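You operate a simulated robot arm through the tools that you are given. There is no shell and no other tool. Be economical: measure what you need, move in short steps, check, and stop when the job is done.

You run a simulated robot arm. Do the job below in one go: nothing can be reset, and whatever is moved stays where it is left.

## Task
Sand panel 1 down, check its coat and lay it in the pass tray.
Fine: all its guide coat off with the grey block; it must read 90 to 150; block and gauge back. Set down upright: green coat gauge. What is to be rubbed or washed off counts as gone when no trace of it is left.

The check looks at the end state, three seconds after you hand in, the way a careful person would. Anything else that was tipped, shoved, dropped, spilled or broken makes it a failure.

## Robot
A 7-joint arm with a two-finger parallel gripper, fixed in place. Base frame: the origin is at the foot of the arm, x ahead of it, y to its left, z up; the work surface is at about z = 860. Readings come in mm, degrees, newtons and seconds.
With the tool pointing down near the work surface it reaches from about 300 to 700 mm from the base axis. Its first joint turns from -66.0 to 66.0 degrees. Payload 1.57 kg.
The TCP is the grasp point between the finger pads, 30 mm short of the fingertips. In the tool frame z runs along the fingers and y along their closing line. The gripper opens to 110 mm. The fingers are 24 mm wide and 12 mm thick; the gripper's body (48 by 112 mm) begins 78 mm behind the TCP.
Orientation is that of the tool frame in the base frame, as a unit quaternion [x, y, z, w]. With the fingers straight down and closing along the base's y, the tool's x points along the base's -x, its y along +y and its z along -z.

## Interface
- The arm moves only by the tool drive_tool. Its arguments are lists of equal length, an entry for each row: "angular": the turn, a rotation vector about the tool's x, y, z in units of 6 degrees (1.0 is 6 degrees), a list of three; "translation": the shift along the tool's x, y, z in units of 50 mm (1.0 is 50 mm), a list of three; "hand": the finger opening in mm, from 0 to 110. In form: {"angular": [[ax, ay, az], ...], "translation": [[tx, ty, tz], ...], "hand": [hand, ...]}. A call has 1 to 8 rows; each row shifts and turns the commanded pose from where the row before left it, along the tool's axes as they then stand. A call with a number of a shift or a turn outside -1 to 1 is refused whole. Each row takes 0.2 s and may step no farther than 50 mm and 8.6 degrees from the row before; otherwise, or with a gripper value out of range, the whole call is refused. A pose out of reach is approached as far as the arm can. The call stops where the force on the tool passes 70 N (or 10 N more than at its start, if that is more) or the arm is blocked; 0.2 s more then pass. Each finger travels about 108 mm/s and halts on what it meets, pressing with about 22 N; the grip force reading is that of the motor and also rises with nothing between the fingers. The clock runs only during rows and for 0.2 s after the last one: add rows that do not move to give the fingers time. It gives the time, the measured TCP pose, the force on the tool (base axes), the opening and the grip force at its end, in the units of the frame above (readings bear some noise), with the torque about the TCP (base axes, N m) and any sound that the robot's microphone picked up, and new pictures: "show" is both (left out), scene, wrist or none.
- Cameras (640 x 400 px; columns grow to the right, rows downward): "scene" is fixed at [177.6, -406, 1397.9]; the picture's right is [0.61, -0.79, 0.00], its down [-0.50, -0.39, -0.77] and it looks along [0.61, 0.47, -0.63] (base axes); focal length 254 px, centre (320, 200). "wrist" rides on the gripper at [70, 16, -141] in the tool frame; the picture's right is [-0.23, 0.97, 0.00], its down [-0.86, -0.20, -0.48] and it looks along [-0.47, -0.11, 0.88] (tool axes); focal length 222 px, centre (320, 200). There is no depth. A picture from a camera that has moved, and an enlarged one, comes with that camera's place and axes in the base frame and with its lens.
- close_up(camera, box): a new picture of the part [left, top, right, bottom] of that camera's present view, enlarged. The clock stands still meanwhile.
- sign_off(): hands the job in; it is judged then, once.

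Work in short steps. Places have to be worked out from the pictures, the camera data and where the tool is seen: move nearer, look again, correct. Check each grasp and each placing, and mend what went wrong. You have 120 turns and 200 pictures in all, those below and enlarged ones among them. Open the gripper and draw the arm clear of the work before you hand the job in, unless the task says otherwise; then end with one line.

The tools are called by a JSON object that holds its "op" and its "data". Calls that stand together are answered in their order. drive_tool: Moves the arm, as the interface text tells. Its arguments: {"type":"object","properties":{"angular":{"type":"array"},"translation":{"type":"array"},"hand":{"type":"array"},"show":{"type":"string","enum":["both","scene","wrist","none"]}},"required":["angular","translation","hand"]} The other tools are called the same way: close_up (camera, box) takes an enlarged picture of a part of a camera's view; sign_off () hands the job in.

At the start:

```text
clock: 0.0
tcp_pos: [353.7, 70.7, 1210.0]
ee_rot: [0.0, 1.0, 0.0, 0.001]
ft_force: [0.8, -0.7, 0.2]
ft_torque: [0.0, 0.0, -0.02]
opening: 109.9
gripper_force: 0.0
```

scene: 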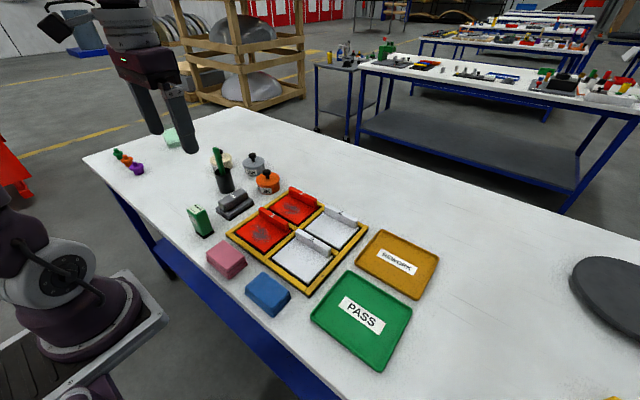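
wrist: 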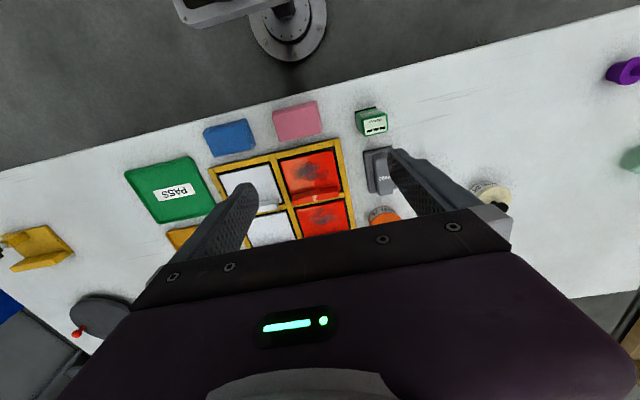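

I start by enlarging the scene around the panels and tools to identify things.

{"op": "close_up", "data": {"camera": "scene", "box": [180, 140, 380, 300]}}

{"op": "close_up", "data": {"camera": "wrist", "box": [200, 80, 420, 250]}}

```text
2.50 times, centred on (280, 220) of scene
camera zoom: at [177.6, -406.0, 1397.9], right [0.61, -0.79, 0.0], down [-0.5, -0.39, -0.77], along [0.61, 0.47, -0.63], focal length 636 px, centre (420, 150)
```

zoom: 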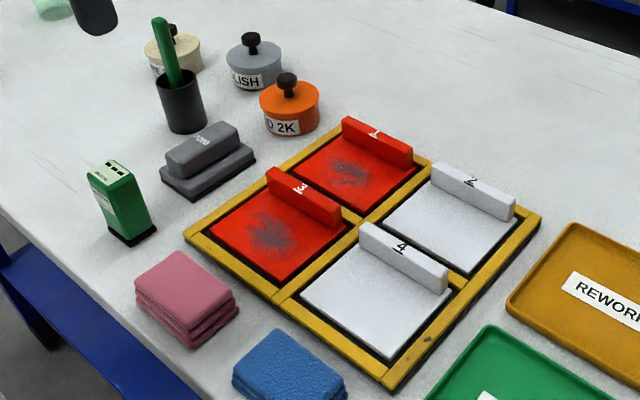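

```text
2.35 times, centred on (310, 165) of wrist
camera zoom: at [284.1, 87.8, 1350.6], right [0.23, 0.97, 0.0], down [0.86, -0.2, 0.48], along [0.47, -0.11, -0.88], focal length 523 px, centre (344, 282)
```

zoom: 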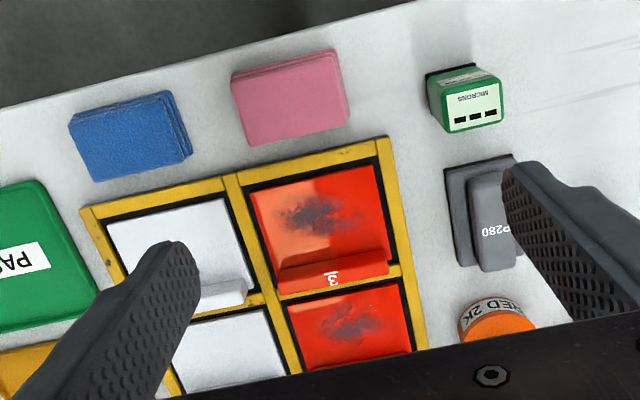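

Panel 1 is the far red one (about x 598, y 26). The block is near (491, 179) with its handle along x, and the gauge is near (374, 165). I'll move above the block and look.

{"op": "drive_tool", "data": {"angular": [[0, 0, 0], [0, 0, 0], [0, 0, 0], [0, 0, 0], [0, 0, 0], [0, 0, 0], [0, 0, 0]], "translation": [[-0.457, 0.36, 0.533], [-0.457, 0.36, 0.533], [-0.457, 0.36, 0.533], [-0.457, 0.36, 0.533], [-0.457, 0.36, 0.533], [-0.457, 0.36, 0.533], [0, 0, 0]], "hand": [110, 110, 110, 110, 110, 110, 110]}}

```text
clock: 1.6
tcp_pos: [491.3, 178.6, 1050.1]
ee_rot: [0.0, 1.0, 0.0, 0.0]
ft_force: [0.6, 0.1, 0.1]
ft_torque: [-0.01, 0.02, -0.02]
opening: 109.9
gripper_force: 0.1
camera wrist: at [422.0, 195.4, 1191.0], right [0.23, 0.97, 0.0], down [0.85, -0.2, 0.48], along [0.47, -0.11, -0.88], focal length 222 px, centre (320, 200)
```

scene: 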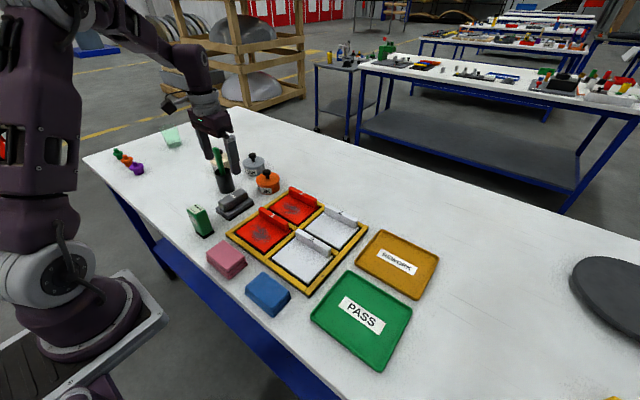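
wrist: 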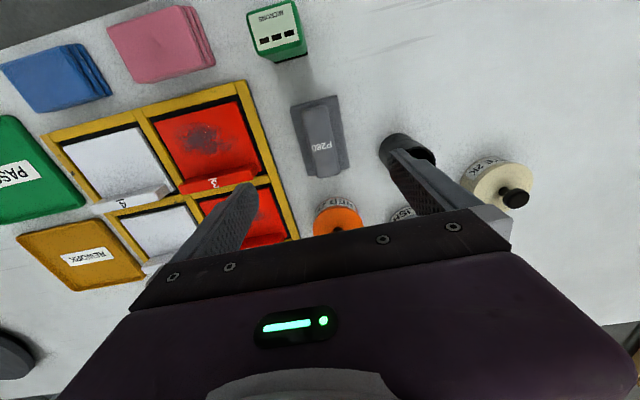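

{"op": "close_up", "data": {"camera": "wrist", "box": [240, 0, 400, 200]}}

```text
2.00 times, centred on (320, 100) of wrist
camera zoom: at [422.0, 195.4, 1191.0], right [0.23, 0.97, 0.0], down [0.85, -0.2, 0.48], along [0.47, -0.11, -0.88], focal length 444 px, centre (320, 400)
```

zoom: 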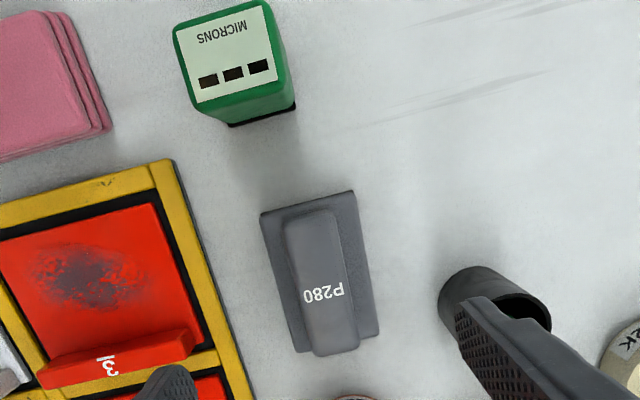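

The block's base is about 100 x 65 mm, centred at (496, 180), with the handle about 32 mm wide. I'll narrow the fingers and descend part way to judge heights.

{"op": "drive_tool", "data": {"angular": [[0, 0, 0], [0, 0, 0], [0, 0, 0], [0, 0, 0]], "translation": [[-0.09, 0.03, 0.7], [0, 0, 0.7], [0, 0, 0.6], [0, 0, 0]], "hand": [70, 70, 70, 70]}}

{"op": "close_up", "data": {"camera": "scene", "box": [180, 130, 300, 230]}}

```text
clock: 2.6
tcp_pos: [496.2, 178.1, 948.6]
ee_rot: [0.0, 1.0, 0.0, 0.0]
ft_force: [-0.6, -0.3, 1.0]
ft_torque: [0.02, 0.03, 0.01]
opening: 70.2
gripper_force: 0.0
camera wrist: at [426.4, 197.0, 1090.1], right [0.23, 0.97, 0.0], down [0.86, -0.2, 0.48], along [0.47, -0.11, -0.88], focal length 222 px, centre (320, 200)
```

scene: 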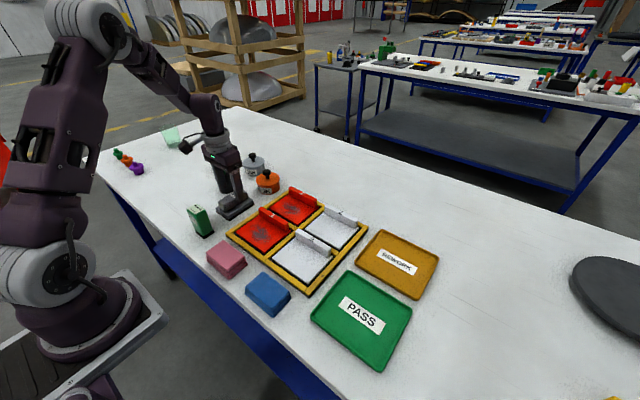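
wrist: 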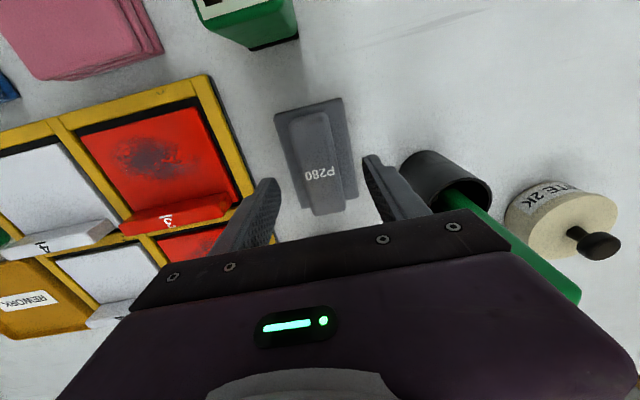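

```text
4.00 times, centred on (240, 180) of scene
camera zoom: at [177.6, -406.0, 1397.9], right [0.61, -0.79, 0.0], down [-0.5, -0.39, -0.77], along [0.61, 0.47, -0.63], focal length 1017 px, centre (640, 280)
```

zoom: 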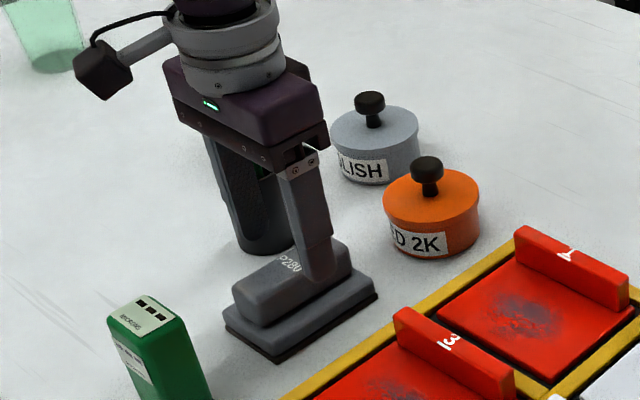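

Plate top looks like about 878 and handle top about 905. I descend until the tips are just above the plate, then close.

{"op": "drive_tool", "data": {"angular": [[0, 0, 0], [0, 0, 0], [0, 0, 0]], "translation": [[0, 0.03, 0.4], [0, 0, 0.34], [0, 0, 0]], "hand": [70, 70, 70]}}

{"op": "close_up", "data": {"camera": "scene", "box": [200, 160, 280, 230]}}

```text
clock: 3.4
tcp_pos: [496.8, 182.9, 911.2]
ee_rot: [0.0, 1.0, 0.001, 0.0]
ft_force: [-0.6, -0.9, 0.3]
ft_torque: [-0.02, -0.02, 0.04]
opening: 69.9
gripper_force: 0.0
camera wrist: at [426.8, 198.5, 1053.3], right [0.23, 0.97, 0.0], down [0.86, -0.2, 0.48], along [0.47, -0.11, -0.88], focal length 222 px, centre (320, 200)
```

scene: 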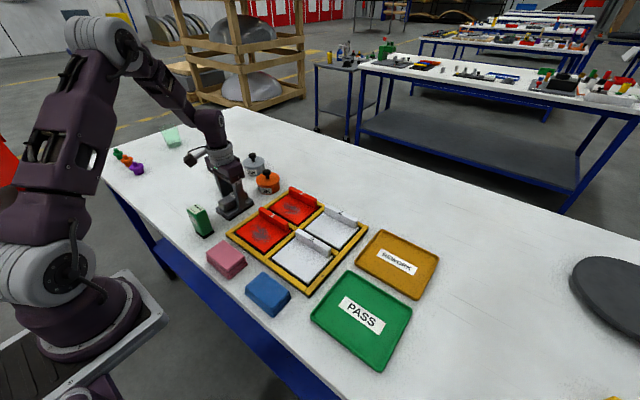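
wrist: 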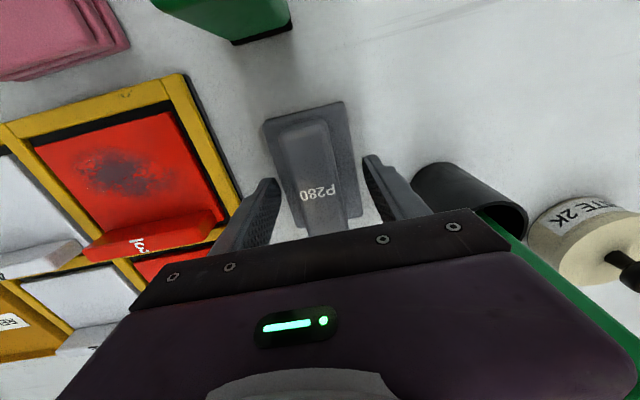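

```text
5.71 times, centred on (240, 195) of scene
camera zoom: at [177.6, -406.0, 1397.9], right [0.61, -0.79, 0.0], down [-0.5, -0.39, -0.77], along [0.61, 0.47, -0.63], focal length 1453 px, centre (777, 229)
```

zoom: 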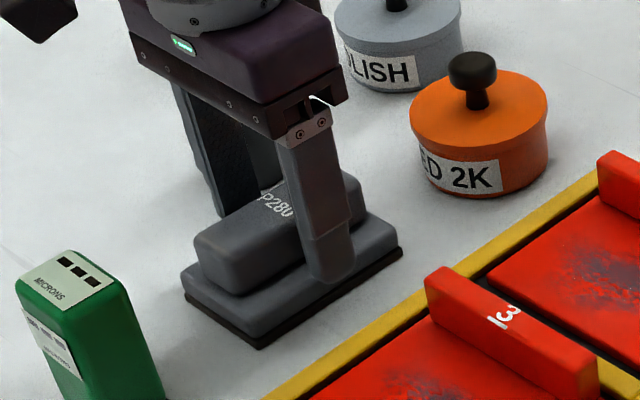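

The tips look about level with the plate's top. I close on the handle.

{"op": "drive_tool", "data": {"angular": [[0, 0, 0], [0, 0, 0], [0, 0, 0], [0, 0, 0]], "translation": [[0, 0, 0], [0, 0, 0], [0, 0, 0], [0, 0, 0]], "hand": [50, 20, 20, 20]}}

{"op": "close_up", "data": {"camera": "scene", "box": [200, 160, 280, 230]}}

```text
clock: 4.4
tcp_pos: [495.7, 181.7, 913.1]
ee_rot: [0.0, 1.0, 0.0, 0.001]
ft_force: [-0.1, 2.0, 3.5]
ft_torque: [0.02, -0.08, 0.03]
opening: 33.5
gripper_force: 22.2
camera wrist: at [426.8, 198.7, 1053.6], right [0.23, 0.97, 0.0], down [0.85, -0.2, 0.48], along [0.47, -0.11, -0.88], focal length 222 px, centre (320, 200)
```

scene: 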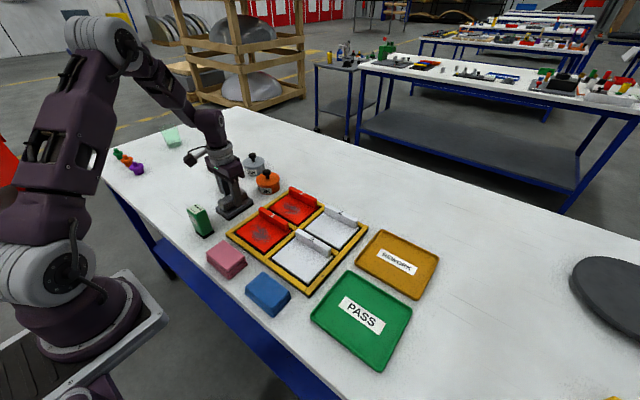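
wrist: 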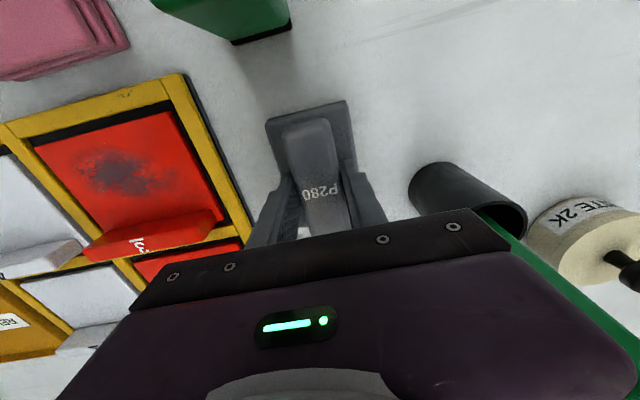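

```text
5.71 times, centred on (240, 195) of scene
camera zoom: at [177.6, -405.9, 1397.9], right [0.61, -0.79, 0.0], down [-0.5, -0.39, -0.77], along [0.61, 0.47, -0.63], focal length 1453 px, centre (777, 229)
```

zoom: 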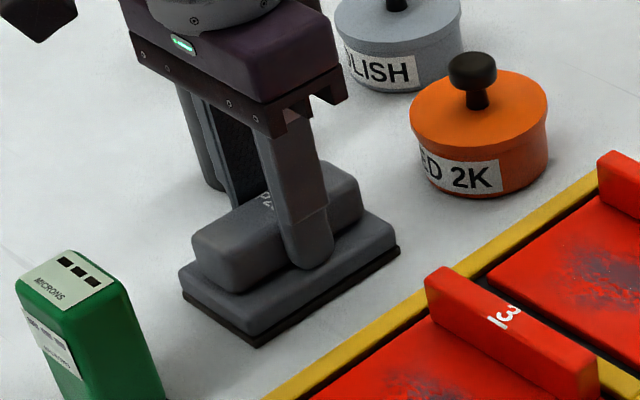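

The handle is gripped at 33.5 mm; home TCP for the block is (496.5, 182, 912). I lift it and carry it over panel 1 at a safe height.

{"op": "drive_tool", "data": {"angular": [[0, 0, 0], [0, 0, 0], [0, 0, 0], [0, 0, 0], [0, 0, 0], [0, 0, 0], [0, 0, 0], [0, 0, 0]], "translation": [[0, 0, -0.6], [0, 0, -0.8], [0, 0, -0.8], [-0.416, -0.62, 0], [-0.416, -0.62, 0], [-0.416, -0.62, 0], [-0.416, -0.62, 0], [-0.416, -0.62, 0]], "hand": [20, 20, 20, 20, 20, 20, 20, 20]}}

```text
clock: 6.2
tcp_pos: [600.9, 27.3, 1022.1]
ee_rot: [0.001, 1.0, 0.0, -0.001]
ft_force: [0.5, -0.8, -1.5]
ft_torque: [0.04, -0.03, -0.02]
opening: 33.7
gripper_force: 22.1
camera wrist: at [530.9, 43.0, 1163.8], right [0.23, 0.97, 0.0], down [0.86, -0.2, 0.48], along [0.47, -0.11, -0.88], focal length 222 px, centre (320, 200)
```

scene: 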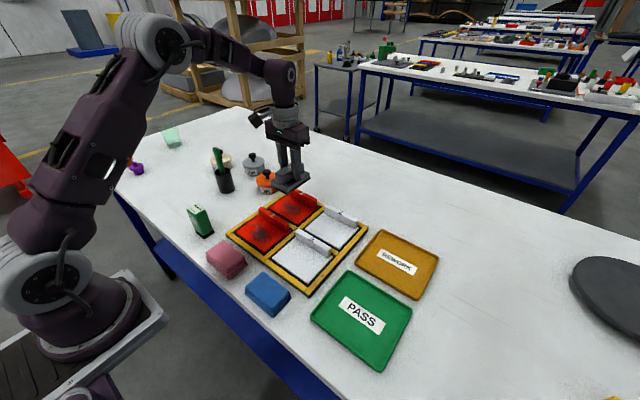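
wrist: 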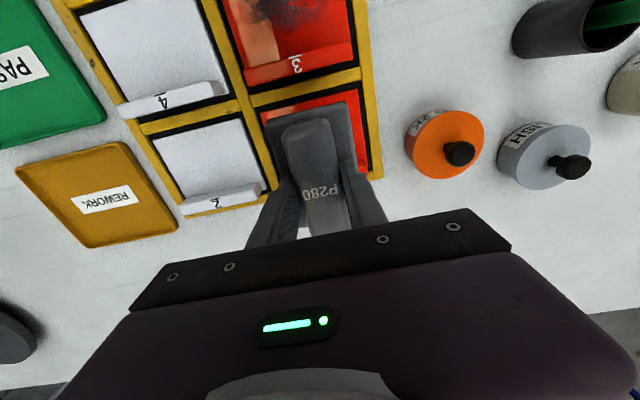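

Now I turn the block by 90° so its long side lies along y, in order to fit on the panel in front of its ridge.

{"op": "drive_tool", "data": {"angular": [[0, 0, 1], [0, 0, 1], [0, 0, 1], [0, 0, 1], [0, 0, 1], [0, 0, 1], [0, 0, 1], [0, 0, 1]], "translation": [[0, 0, 0], [0, 0, 0], [0, 0, 0], [0, 0, 0], [0, 0, 0], [0, 0, 0], [0, 0, 0], [0, 0, 0]], "hand": [20, 20, 20, 20, 20, 20, 20, 20], "show": "none"}}

{"op": "drive_tool", "data": {"angular": [[0, 0, 1], [0, 0, 1], [0, 0, 1], [0, 0, 1], [0, 0, 1], [0, 0, 1], [0, 0, 1], [0, 0, 0]], "translation": [[0, 0, 0], [0, 0, 0], [0, 0, 0], [0, 0, 0], [0, 0, 0], [0, 0, 0], [0, 0, 0], [0, 0, 0]], "hand": [20, 20, 20, 20, 20, 20, 20, 20]}}

{"op": "close_up", "data": {"camera": "scene", "box": [230, 150, 350, 230]}}

```text
clock: 8.0
tcp_pos: [599.2, 26.4, 1021.2]
ee_rot: [0.407, 0.913, 0.0, 0.0]
ft_force: [0.1, 0.5, -2.1]
ft_torque: [0.02, 0.0, 0.0]
opening: 33.6
gripper_force: 22.2
```

```text
clock: 9.8
tcp_pos: [598.8, 27.7, 1022.1]
ee_rot: [0.708, 0.707, -0.001, 0.0]
ft_force: [-0.3, -0.2, -1.4]
ft_torque: [0.01, -0.03, 0.0]
opening: 33.5
gripper_force: 21.6
camera wrist: at [616.3, 97.3, 1163.6], right [0.97, -0.23, 0.0], down [-0.2, -0.85, 0.48], along [-0.11, -0.47, -0.88], focal length 222 px, centre (320, 200)
```

scene: 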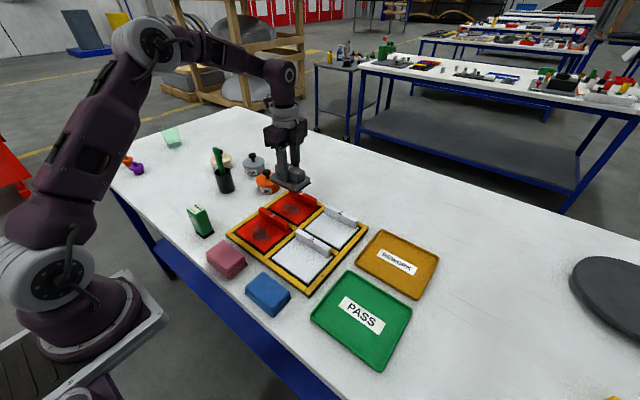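
wrist: 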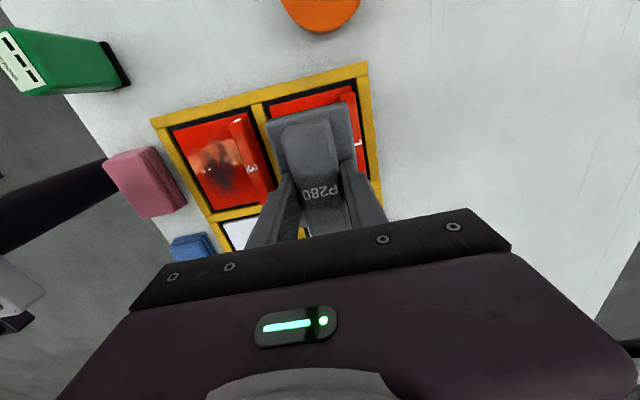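

```text
5.00 times, centred on (290, 190) of scene
camera zoom: at [177.7, -406.0, 1397.9], right [0.61, -0.79, 0.0], down [-0.5, -0.39, -0.77], along [0.61, 0.47, -0.63], focal length 1271 px, centre (470, 250)
```

zoom: 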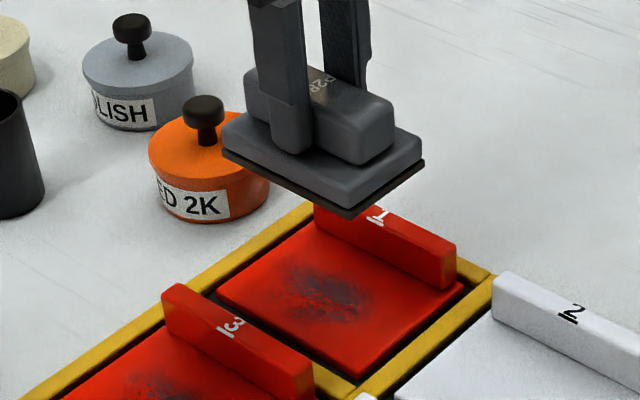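

The block is aligned over panel 1; clear panel area is roughly x 562–645, y −32–88. I lower toward it with the block centred near (602, 28).

{"op": "drive_tool", "data": {"angular": [[0, 0, 0], [0, 0, 0], [0, 0, 0]], "translation": [[0, 0.06, 0.9], [0, 0, 0.8], [0, 0, 0]], "hand": [20, 20, 20]}}

{"op": "close_up", "data": {"camera": "scene", "box": [230, 150, 350, 230]}}

{"op": "close_up", "data": {"camera": "wrist", "box": [160, 40, 420, 240]}}

```text
clock: 10.4
tcp_pos: [606.4, 26.2, 959.1]
ee_rot: [0.705, 0.709, 0.007, 0.007]
ft_force: [1.1, 0.7, 22.3]
ft_torque: [0.06, -0.65, 0.05]
opening: 33.6
gripper_force: 21.5
stopped in row 2: the force on the tool passed its limit at 125 N (the readings are from after the stop); the commanded pose is now the measured one
camera wrist: at [619.9, 97.0, 1100.8], right [0.97, -0.22, 0.02], down [-0.21, -0.86, 0.47], along [-0.09, -0.47, -0.88], focal length 222 px, centre (320, 200)
```

scene: 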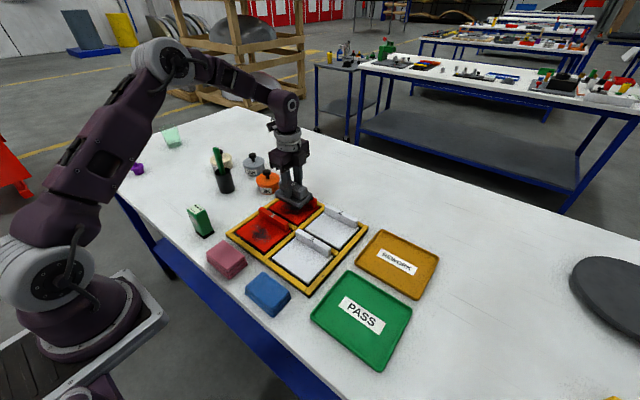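
wrist: 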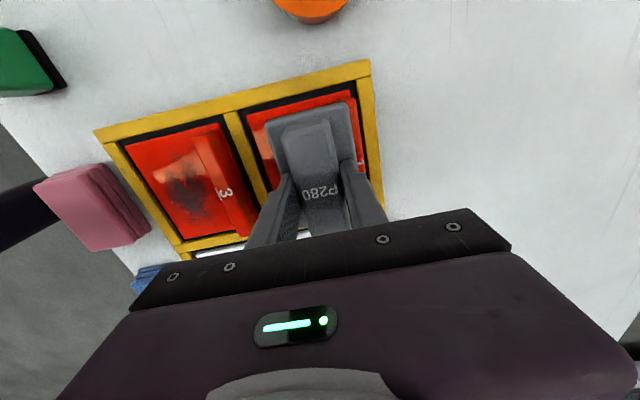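

```text
5.00 times, centred on (290, 190) of scene
camera zoom: at [177.2, -406.0, 1398.0], right [0.61, -0.79, 0.0], down [-0.5, -0.39, -0.77], along [0.61, 0.47, -0.63], focal length 1271 px, centre (470, 250)
```

zoom: 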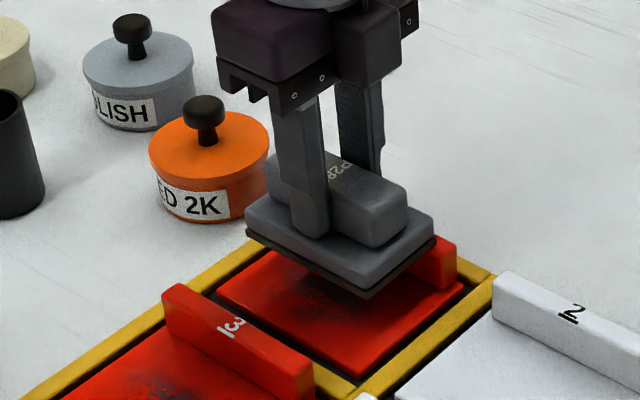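

```text
2.00 times, centred on (290, 140) of wrist
camera zoom: at [619.9, 97.0, 1100.8], right [0.97, -0.22, 0.02], down [-0.21, -0.86, 0.47], along [-0.09, -0.47, -0.88], focal length 444 px, centre (380, 320)
```

zoom: 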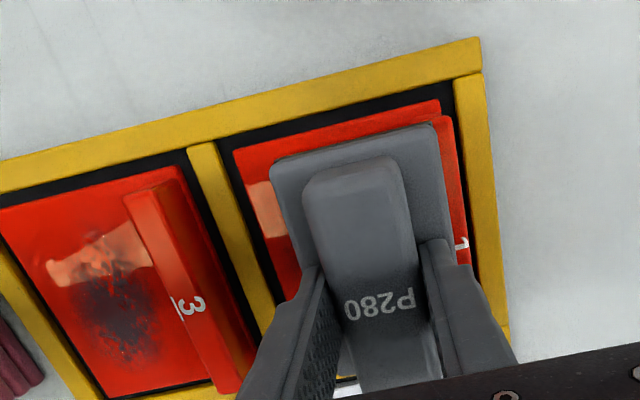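

The block's far edge caught the panel's ridge (its top is near z 907), so the ridge is taller and nearer than I judged. I lift, undo the slight tilt, and back off toward −x.

{"op": "drive_tool", "data": {"angular": [[0, 0, 0], [0.19, 0, 0.05], [0, 0, 0], [0, 0, 0]], "translation": [[0, 0, -0.5], [0, 0, -0.5], [0, -0.5, 0], [0, 0, 0]], "hand": [20, 20, 20, 20]}}

{"op": "close_up", "data": {"camera": "scene", "box": [230, 150, 350, 230]}}

{"op": "close_up", "data": {"camera": "wrist", "box": [160, 40, 420, 240]}}

```text
clock: 11.4
tcp_pos: [579.5, 26.8, 1006.1]
ee_rot: [0.708, 0.706, -0.002, -0.001]
ft_force: [0.1, -0.1, -1.8]
ft_torque: [0.04, 0.02, -0.02]
opening: 33.6
gripper_force: 21.7
camera wrist: at [596.5, 97.1, 1147.9], right [0.97, -0.23, 0.0], down [-0.2, -0.85, 0.48], along [-0.11, -0.47, -0.88], focal length 222 px, centre (320, 200)
```

scene: 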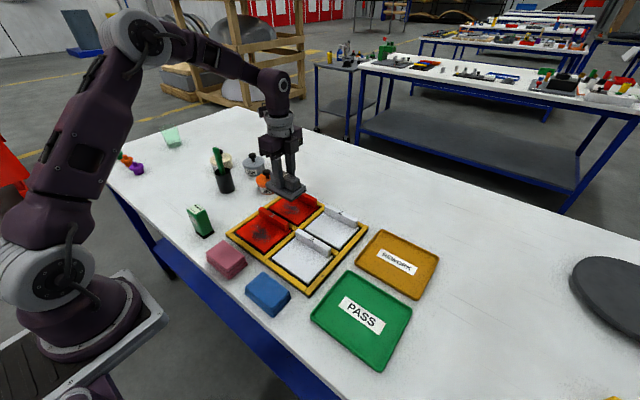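
wrist: 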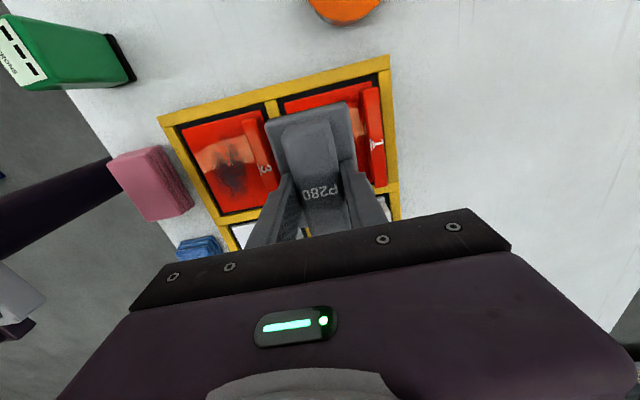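

```text
5.00 times, centred on (290, 190) of scene
camera zoom: at [177.7, -406.0, 1397.9], right [0.61, -0.79, 0.0], down [-0.5, -0.39, -0.77], along [0.61, 0.47, -0.63], focal length 1271 px, centre (470, 250)
```

zoom: 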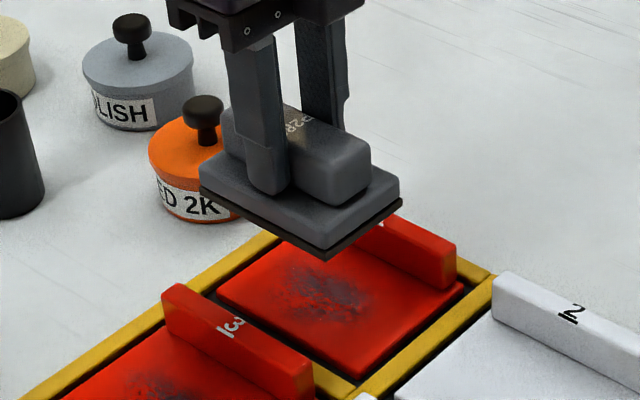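

```text
2.00 times, centred on (290, 140) of wrist
camera zoom: at [596.5, 97.1, 1147.9], right [0.97, -0.23, 0.0], down [-0.2, -0.85, 0.48], along [-0.11, -0.47, -0.88], focal length 444 px, centre (380, 320)
```

zoom: 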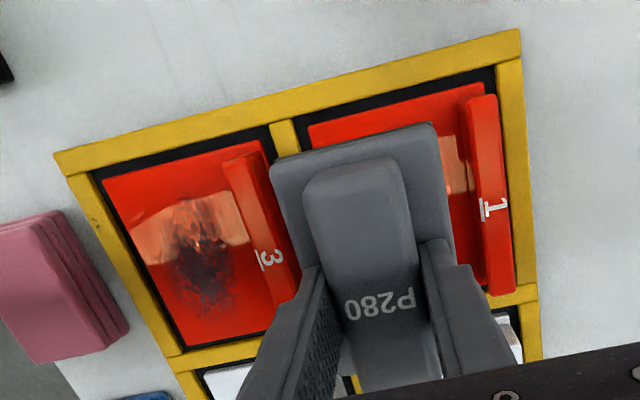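

Now the ridge's front face measures at x≈634 and panel 1's plate spans x 551–655, y −35–81. I centre the block at x 588, y 24, and lower to just above the panel.

{"op": "drive_tool", "data": {"angular": [[0, 0, 0], [0, 0, 0], [0, 0, 0], [0, 0, 0]], "translation": [[-0.05, 0.17, 0], [0, 0, 0.8], [0, 0, 0.6], [0, 0, 0]], "hand": [20, 20, 20, 20]}}

{"op": "close_up", "data": {"camera": "scene", "box": [230, 150, 350, 230]}}

```text
clock: 12.4
tcp_pos: [587.6, 24.1, 936.5]
ee_rot: [0.708, 0.706, -0.001, -0.001]
ft_force: [1.2, 0.6, -1.4]
ft_torque: [0.01, 0.0, -0.02]
opening: 33.6
gripper_force: 21.9
camera wrist: at [605.2, 93.8, 1077.4], right [0.97, -0.23, 0.0], down [-0.2, -0.86, 0.48], along [-0.11, -0.47, -0.88], focal length 222 px, centre (320, 200)
```

scene: 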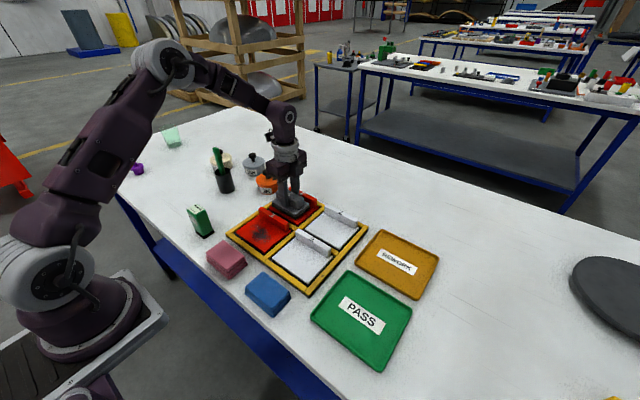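
wrist: 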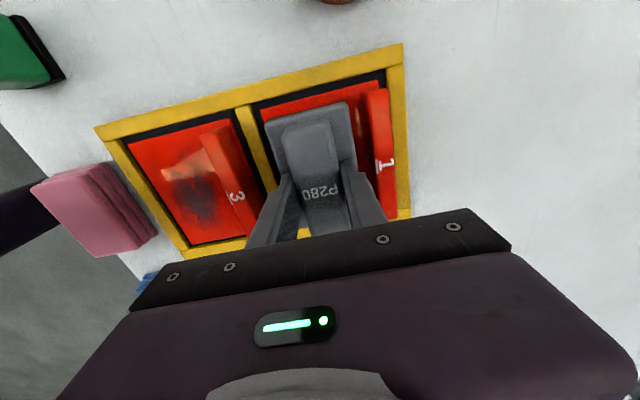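

```text
5.00 times, centred on (290, 190) of scene
camera zoom: at [177.7, -406.0, 1397.9], right [0.61, -0.79, 0.0], down [-0.5, -0.39, -0.77], along [0.61, 0.47, -0.63], focal length 1271 px, centre (470, 250)
```

zoom: 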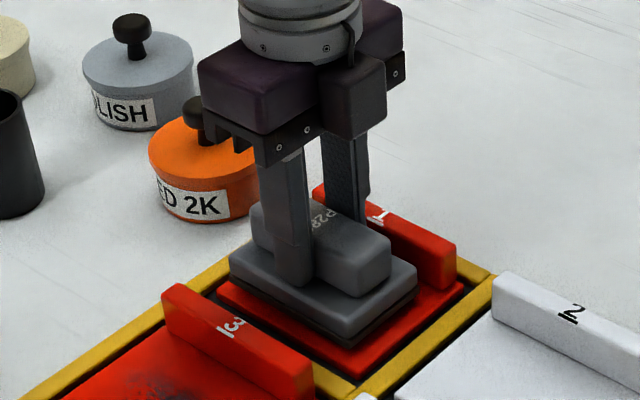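

The block sits nicely inside the panel. I lower in small steps until contact.

{"op": "drive_tool", "data": {"angular": [[0, 0, 0], [0, 0, 0], [0, 0, 0], [0, 0, 0]], "translation": [[0, 0, 0.06], [0, 0, 0.06], [0, 0, 0.04], [0, 0, 0]], "hand": [20, 20, 20, 20], "show": "none"}}

```text
clock: 13.4
tcp_pos: [588.4, 23.5, 929.8]
ee_rot: [0.707, 0.707, 0.0, -0.001]
ft_force: [-5.8, 1.3, 24.3]
ft_torque: [0.06, 0.05, 0.06]
opening: 33.4
gripper_force: 21.6
```

Contact at TCP z≈930 with about 24 N. I do one set of short strokes and then look at the effect.

{"op": "drive_tool", "data": {"angular": [[0, 0, 0], [0, 0, 0], [0, 0, 0], [0, 0, 0], [0, 0, 0], [0, 0, 0], [0, 0, 0], [0, 0, 0]], "translation": [[0.2, 0, 0], [-0.2, 0, 0], [-0.2, 0, 0], [0.2, 0, 0], [0.2, 0, 0], [-0.2, 0, 0], [-0.2, 0, 0], [0.2, 0, 0]], "hand": [20, 20, 20, 20, 20, 20, 20, 20], "show": "none"}}

{"op": "drive_tool", "data": {"angular": [[0, 0, 0], [0, 0, 0], [0, 0, 0]], "translation": [[0, 0, -0.4], [0, 0, -0.8], [0.6, 0, -0.8]], "hand": [20, 20, 20], "show": "none"}}

{"op": "close_up", "data": {"camera": "scene", "box": [230, 150, 350, 230]}}

```text
clock: 15.2
tcp_pos: [587.9, 20.1, 929.6]
ee_rot: [0.708, 0.706, -0.004, 0.002]
ft_force: [-0.9, -13.2, 34.4]
ft_torque: [-0.06, -0.39, -0.15]
opening: 33.7
gripper_force: 22.2
```

```text
clock: 16.0
tcp_pos: [587.4, 53.7, 1030.0]
ee_rot: [0.708, 0.706, -0.002, -0.003]
ft_force: [0.3, -0.2, -1.1]
ft_torque: [-0.02, -0.03, 0.01]
opening: 33.6
gripper_force: 21.8
```

```text
5.00 times, centred on (290, 190) of scene
camera zoom: at [177.6, -406.0, 1397.9], right [0.61, -0.79, 0.0], down [-0.5, -0.39, -0.77], along [0.61, 0.47, -0.63], focal length 1271 px, centre (470, 250)
```

zoom: 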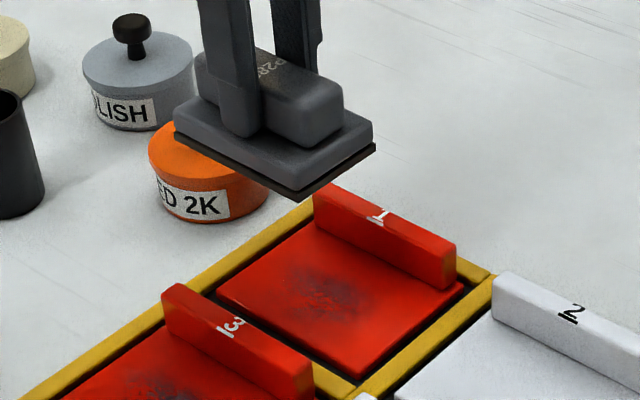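

The coat is fading. I go back down gently and do more strokes, in both directions.

{"op": "drive_tool", "data": {"angular": [[0, 0, 0], [0, 0, 0], [0, 0, 0], [0, 0, 0], [0, 0, 0], [0, 0, 0]], "translation": [[-0.6, 0, 0.8], [0, 0, 0.8], [0, 0, 0.2], [0, 0, 0.1], [0, 0, 0.06], [0, 0, 0.04]], "hand": [20, 20, 20, 20, 20, 20], "show": "none"}}

{"op": "drive_tool", "data": {"angular": [[0, 0, 0], [0, 0, 0], [0, 0, 0], [0, 0, 0], [0, 0, 0], [0, 0, 0], [0, 0, 0], [0, 0, 0]], "translation": [[0.2, 0, 0], [-0.4, 0, 0], [0.4, 0, 0], [-0.2, 0.16, 0], [0, -0.32, 0], [0, 0.32, 0], [0, -0.32, 0], [0, 0.16, 0]], "hand": [20, 20, 20, 20, 20, 20, 20, 20], "show": "none"}}

{"op": "drive_tool", "data": {"angular": [[0, 0, 0], [0, 0, 0], [0, 0, 0], [0, 0, 0], [0, 0, 0], [0, 0, 0], [0, 0, 0], [0, 0, 0]], "translation": [[0.2, 0, 0], [-0.4, 0, 0], [0.4, 0, 0], [-0.4, 0, 0], [0.2, 0, 0], [0, 0, -0.4], [0, 0, -0.8], [0.6, 0, -0.8]], "hand": [20, 20, 20, 20, 20, 20, 20, 20], "show": "none"}}

{"op": "close_up", "data": {"camera": "scene", "box": [230, 150, 350, 230]}}

```text
clock: 17.4
tcp_pos: [589.0, 25.3, 930.1]
ee_rot: [0.707, 0.707, 0.0, 0.0]
ft_force: [-3.1, 2.4, 15.0]
ft_torque: [-0.54, -0.05, -0.05]
opening: 33.4
gripper_force: 21.7
```

```text
clock: 19.2
tcp_pos: [585.4, 23.4, 930.1]
ee_rot: [0.707, 0.707, -0.002, -0.002]
ft_force: [-13.0, -0.5, 40.6]
ft_torque: [0.05, -0.16, 0.05]
opening: 33.7
gripper_force: 22.2
```

```text
clock: 21.0
tcp_pos: [588.3, 54.4, 1027.8]
ee_rot: [0.708, 0.707, -0.002, -0.002]
ft_force: [0.1, 0.3, -1.9]
ft_torque: [-0.04, -0.01, -0.01]
opening: 33.4
gripper_force: 22.1
```

```text
5.00 times, centred on (290, 190) of scene
camera zoom: at [177.6, -406.0, 1397.9], right [0.61, -0.79, 0.0], down [-0.5, -0.39, -0.77], along [0.61, 0.47, -0.63], focal length 1271 px, centre (470, 250)
```

zoom: 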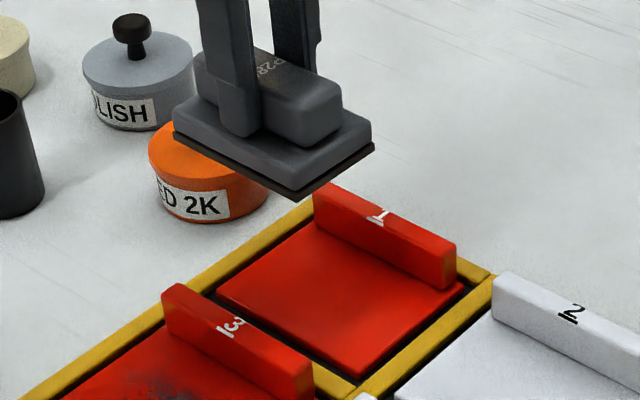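

It looks nearly clean; I enlarge to check for traces.

{"op": "close_up", "data": {"camera": "scene", "box": [270, 185, 330, 227]}}

{"op": "close_up", "data": {"camera": "wrist", "box": [200, 40, 420, 240]}}

```text
9.52 times, centred on (300, 206) of scene
camera zoom: at [177.6, -406.0, 1397.9], right [0.61, -0.79, 0.0], down [-0.5, -0.39, -0.77], along [0.61, 0.47, -0.63], focal length 2421 px, centre (510, 143)
```

zoom: 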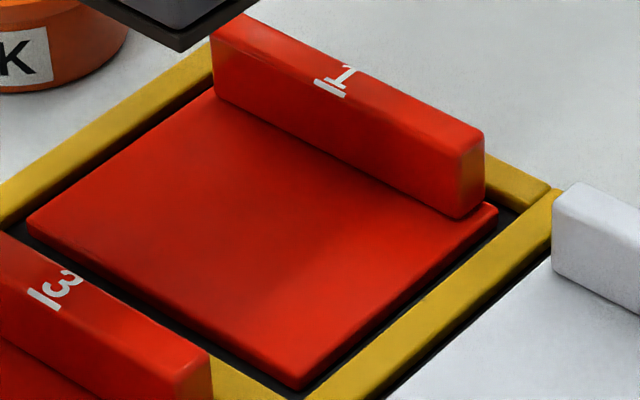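

```text
2.00 times, centred on (310, 140) of wrist
camera zoom: at [605.4, 124.1, 1170.2], right [0.97, -0.23, -0.01], down [-0.2, -0.85, 0.48], along [-0.11, -0.47, -0.88], focal length 444 px, centre (340, 320)
```

zoom: 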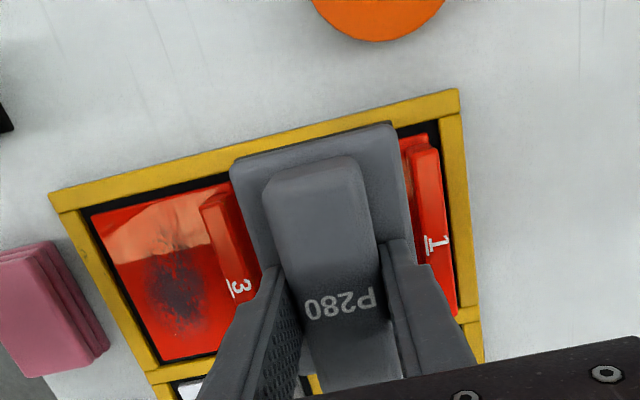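

There's a faint dark area that may be the block's shadow. I move the block well off to the side and look again.

{"op": "drive_tool", "data": {"angular": [[0, 0, 0], [0, 0, 0], [0, 0, 0], [0, 0, 0]], "translation": [[0.8, -0.4, -0.2], [0.8, -0.4, -0.2], [0.8, -0.4, 0], [0, 0, 0]], "hand": [20, 20, 20, 20]}}

{"op": "close_up", "data": {"camera": "scene", "box": [270, 185, 330, 227]}}

```text
clock: 22.0
tcp_pos: [525.8, 176.2, 1049.5]
ee_rot: [0.707, 0.707, -0.001, -0.001]
ft_force: [0.1, -0.8, -1.0]
ft_torque: [-0.02, -0.01, 0.03]
opening: 33.6
gripper_force: 21.8
camera wrist: at [543.9, 245.3, 1190.2], right [0.97, -0.23, 0.0], down [-0.2, -0.85, 0.48], along [-0.11, -0.47, -0.88], focal length 222 px, centre (320, 200)
```

scene: 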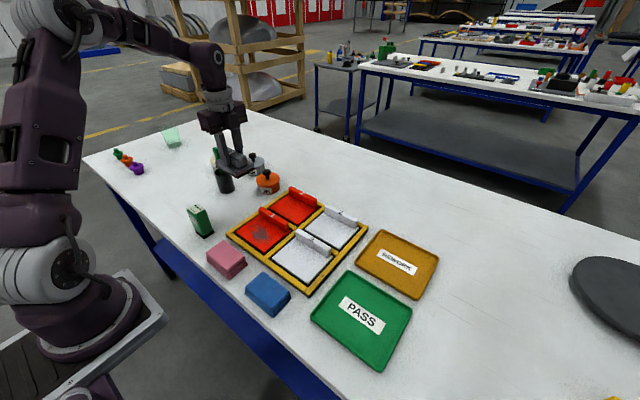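
wrist: 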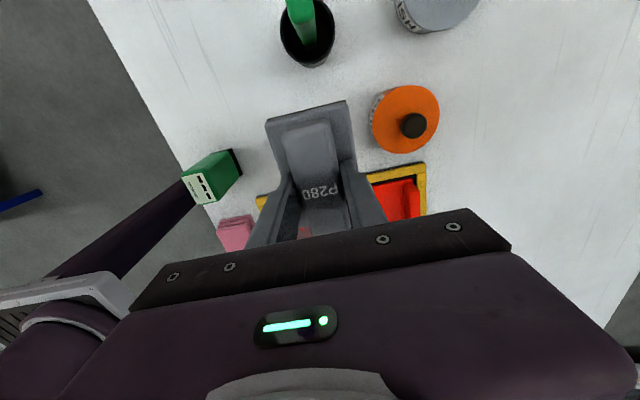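

```text
9.52 times, centred on (300, 206) of scene
camera zoom: at [177.7, -405.9, 1397.9], right [0.61, -0.79, 0.0], down [-0.5, -0.39, -0.77], along [0.61, 0.47, -0.63], focal length 2421 px, centre (510, 143)
```

zoom: 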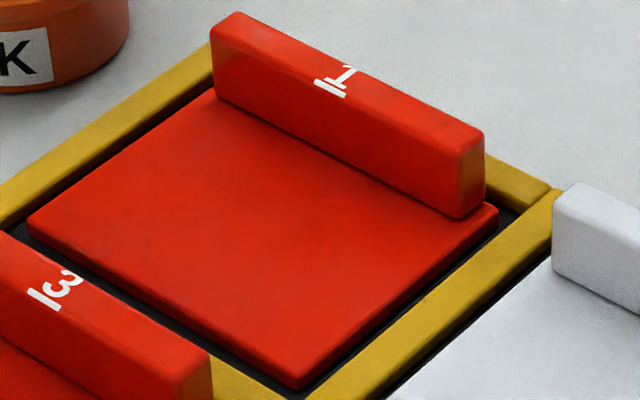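

Panel 1 looks clean all over. I turn the block back and take it home to (496.5, 182).

{"op": "drive_tool", "data": {"angular": [[0, 0, 0], [0, 0, -1], [0, 0, -1], [0, 0, -1], [0, 0, -1], [0, 0, -1], [0, 0, -1], [0, 0, -1]], "translation": [[0.12, -0.586, 0], [0, 0, 0], [0, 0, 0], [0, 0, 0], [0, 0, 0], [0, 0, 0], [0, 0, 0], [0, 0, 0]], "hand": [20, 20, 20, 20, 20, 20, 20, 20], "show": "none"}}

{"op": "drive_tool", "data": {"angular": [[0, 0, -1], [0, 0, -1], [0, 0, -1], [0, 0, -1], [0, 0, -1], [0, 0, -1], [0, 0, -1], [0, 0, -1]], "translation": [[0, 0, 0], [0, 0, 0], [0, 0, 0], [0, 0, 0], [0, 0, 0], [0, 0, 0], [0, 0, 0], [0, 0, 0]], "hand": [20, 20, 20, 20, 20, 20, 20, 20]}}

```text
clock: 23.8
tcp_pos: [499.1, 180.0, 1049.8]
ee_rot: [0.407, 0.913, -0.001, -0.002]
ft_force: [0.4, 0.4, -2.2]
ft_torque: [0.03, 0.0, -0.02]
opening: 33.5
gripper_force: 22.0
```

```text
clock: 25.6
tcp_pos: [499.5, 179.8, 1049.0]
ee_rot: [0.0, 1.0, -0.001, -0.002]
ft_force: [-1.3, -0.8, -2.0]
ft_torque: [0.01, 0.01, -0.01]
opening: 33.3
gripper_force: 21.9
camera wrist: at [430.5, 197.0, 1191.0], right [0.23, 0.97, 0.0], down [0.86, -0.2, 0.48], along [0.46, -0.11, -0.88], focal length 222 px, centre (320, 200)
```

scene: 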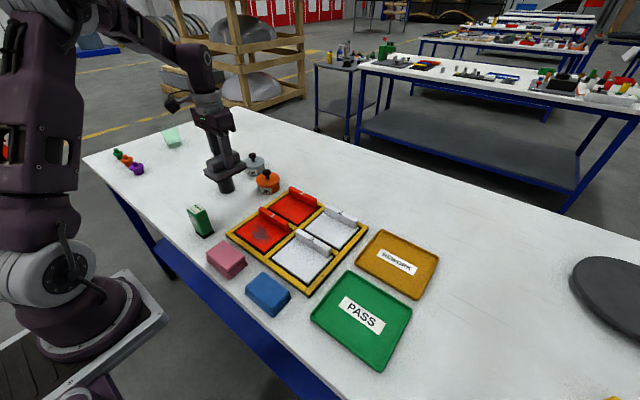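
wrist: 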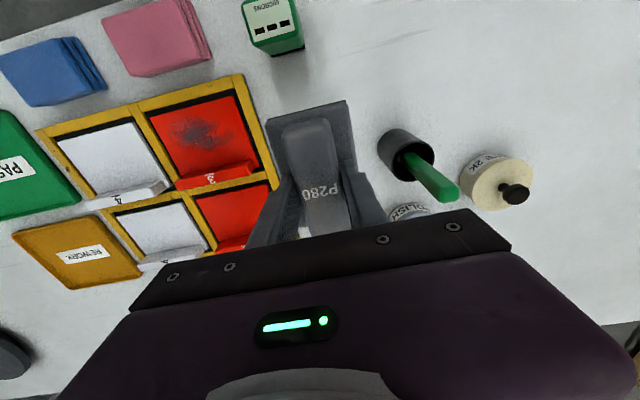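

I lower the block at its home place, slowing near the table.

{"op": "drive_tool", "data": {"angular": [[0, 0, 0], [0, 0, 0], [0, 0, 0], [0, 0, 0], [0, 0, 0], [0, 0, 0], [0, 0, 0]], "translation": [[0.06, 0.04, 0.8], [0, 0, 0.8], [0, 0, 0.7], [0, 0, 0.24], [0, 0, 0.12], [0, 0, 0.06], [0, 0, 0]], "hand": [20, 20, 20, 20, 20, 20, 20]}}

{"op": "close_up", "data": {"camera": "scene", "box": [200, 160, 280, 230]}}

```text
clock: 27.2
tcp_pos: [495.2, 183.4, 912.6]
ee_rot: [0.001, 1.0, 0.0, -0.002]
ft_force: [0.2, 0.6, -0.8]
ft_torque: [0.0, 0.02, 0.01]
opening: 33.3
gripper_force: 21.8
camera wrist: at [426.6, 199.3, 1054.5], right [0.23, 0.97, 0.0], down [0.86, -0.2, 0.47], along [0.46, -0.11, -0.88], focal length 222 px, centre (320, 200)
```

scene: 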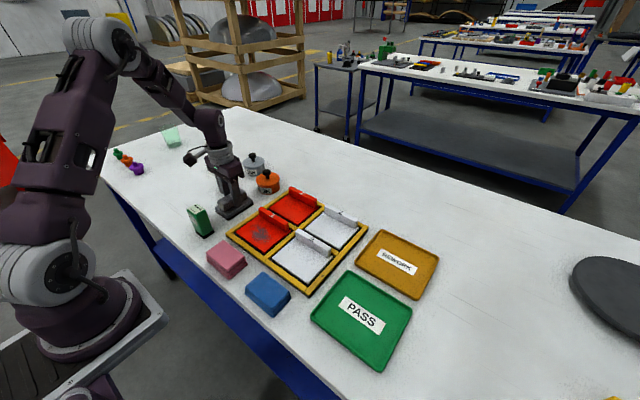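
wrist: 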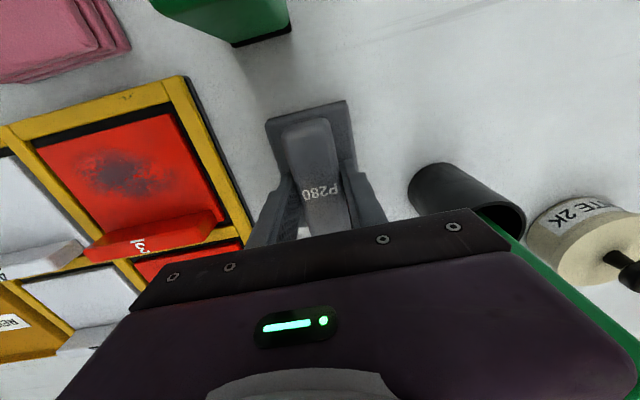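

```text
5.71 times, centred on (240, 195) of scene
camera zoom: at [177.7, -405.9, 1397.9], right [0.61, -0.79, 0.0], down [-0.5, -0.39, -0.77], along [0.61, 0.47, -0.63], focal length 1453 px, centre (777, 229)
```

zoom: 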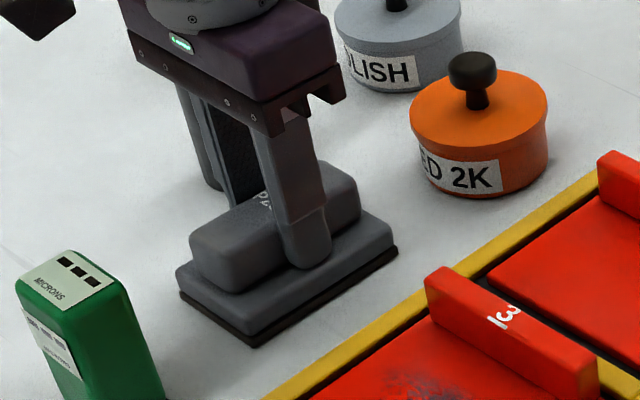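

It is essentially at its original place. I lower the last bit, release, and rise.

{"op": "drive_tool", "data": {"angular": [[0, 0, 0], [0, 0, 0], [0, 0, 0]], "translation": [[0, -0.02, 0.03], [0, 0, 0.02], [0, 0, 0]], "hand": [20, 20, 20], "show": "none"}}

{"op": "drive_tool", "data": {"angular": [[0, 0, 0], [0, 0, 0], [0, 0, 0], [0, 0, 0], [0, 0, 0]], "translation": [[0, 0, 0], [0, 0, 0], [0, 0, -0.5], [0, 0, -1], [0, 0, -1]], "hand": [60, 60, 60, 60, 60]}}

```text
clock: 28.0
tcp_pos: [496.3, 182.6, 912.1]
ee_rot: [0.0, 1.0, 0.002, -0.001]
ft_force: [-6.7, 2.3, 28.4]
ft_torque: [-0.04, 0.11, -0.05]
opening: 33.6
gripper_force: 22.2
```

```text
clock: 29.2
tcp_pos: [496.1, 181.1, 1036.6]
ee_rot: [0.001, 1.0, 0.0, -0.003]
ft_force: [0.5, 0.1, 1.3]
ft_torque: [0.01, 0.05, -0.01]
opening: 59.8
gripper_force: 0.1
camera wrist: at [427.0, 198.0, 1178.5], right [0.23, 0.97, 0.0], down [0.86, -0.2, 0.47], along [0.46, -0.11, -0.88], focal length 222 px, centre (320, 200)
```

scene: 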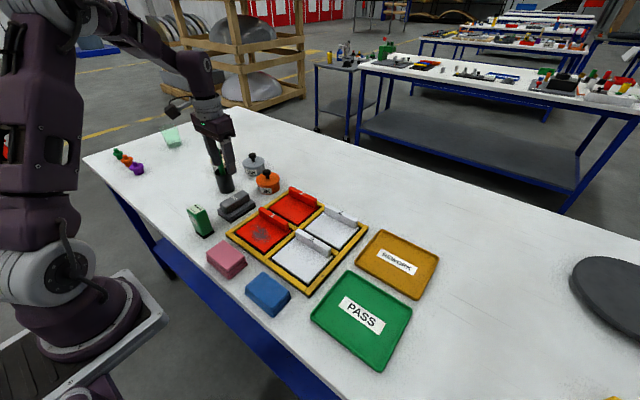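
wrist: 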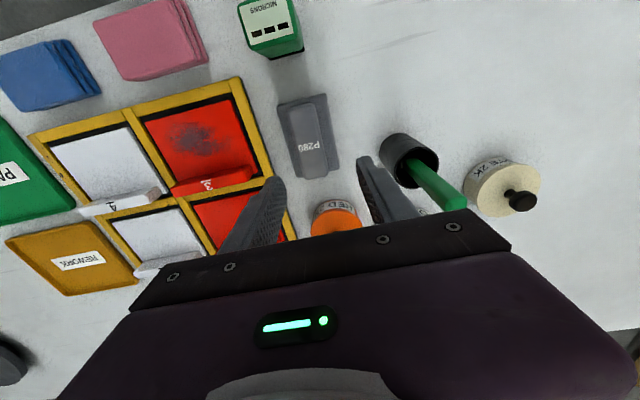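

The block is back. Next the gauge, about 40 x 30 mm, centred near (378, 165) with its top near z 945. I move above it and look.

{"op": "drive_tool", "data": {"angular": [[0, 0, 0], [0, 0, 0], [0, 0, 0], [0, 0, 0]], "translation": [[0.787, -0.107, 0], [0.787, -0.107, 0], [0.787, -0.107, 0], [0, 0, 0]], "hand": [80, 80, 80, 80]}}

{"op": "close_up", "data": {"camera": "scene", "box": [160, 160, 240, 250]}}

```text
clock: 30.2
tcp_pos: [379.1, 165.9, 1036.0]
ee_rot: [0.001, 1.0, 0.0, -0.002]
ft_force: [0.5, 0.0, 0.3]
ft_torque: [0.03, 0.0, 0.01]
opening: 80.2
gripper_force: 0.1
camera wrist: at [309.5, 182.0, 1177.8], right [0.23, 0.97, 0.0], down [0.86, -0.2, 0.48], along [0.46, -0.11, -0.88], focal length 222 px, centre (320, 200)
```

scene: 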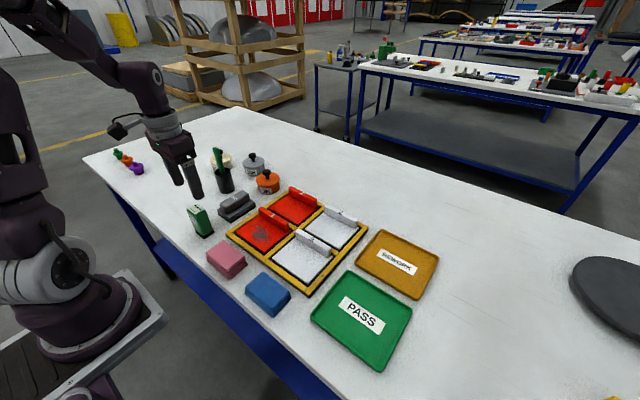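
wrist: 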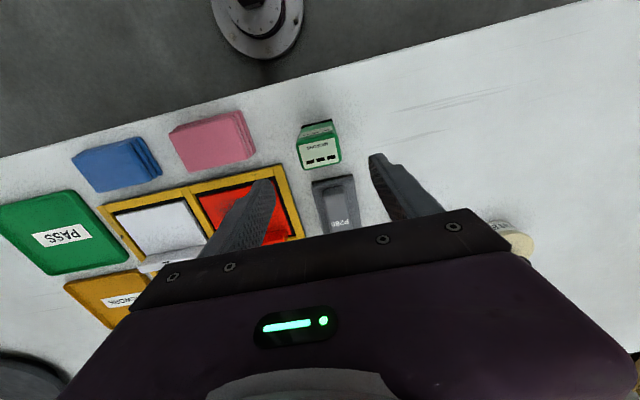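

```text
4.44 times, centred on (200, 205) of scene
camera zoom: at [177.6, -406.0, 1397.9], right [0.61, -0.79, 0.0], down [-0.5, -0.39, -0.77], along [0.61, 0.47, -0.63], focal length 1130 px, centre (853, 178)
```

zoom: 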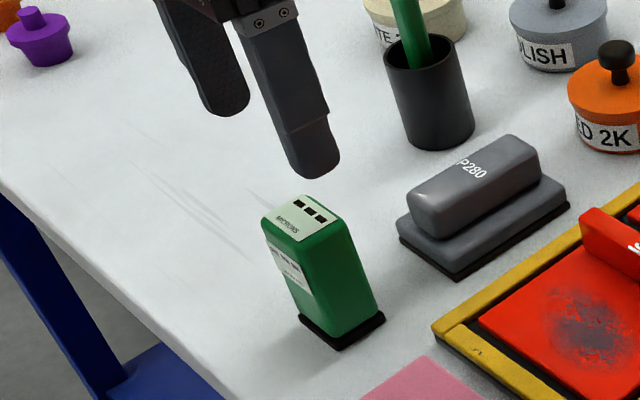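

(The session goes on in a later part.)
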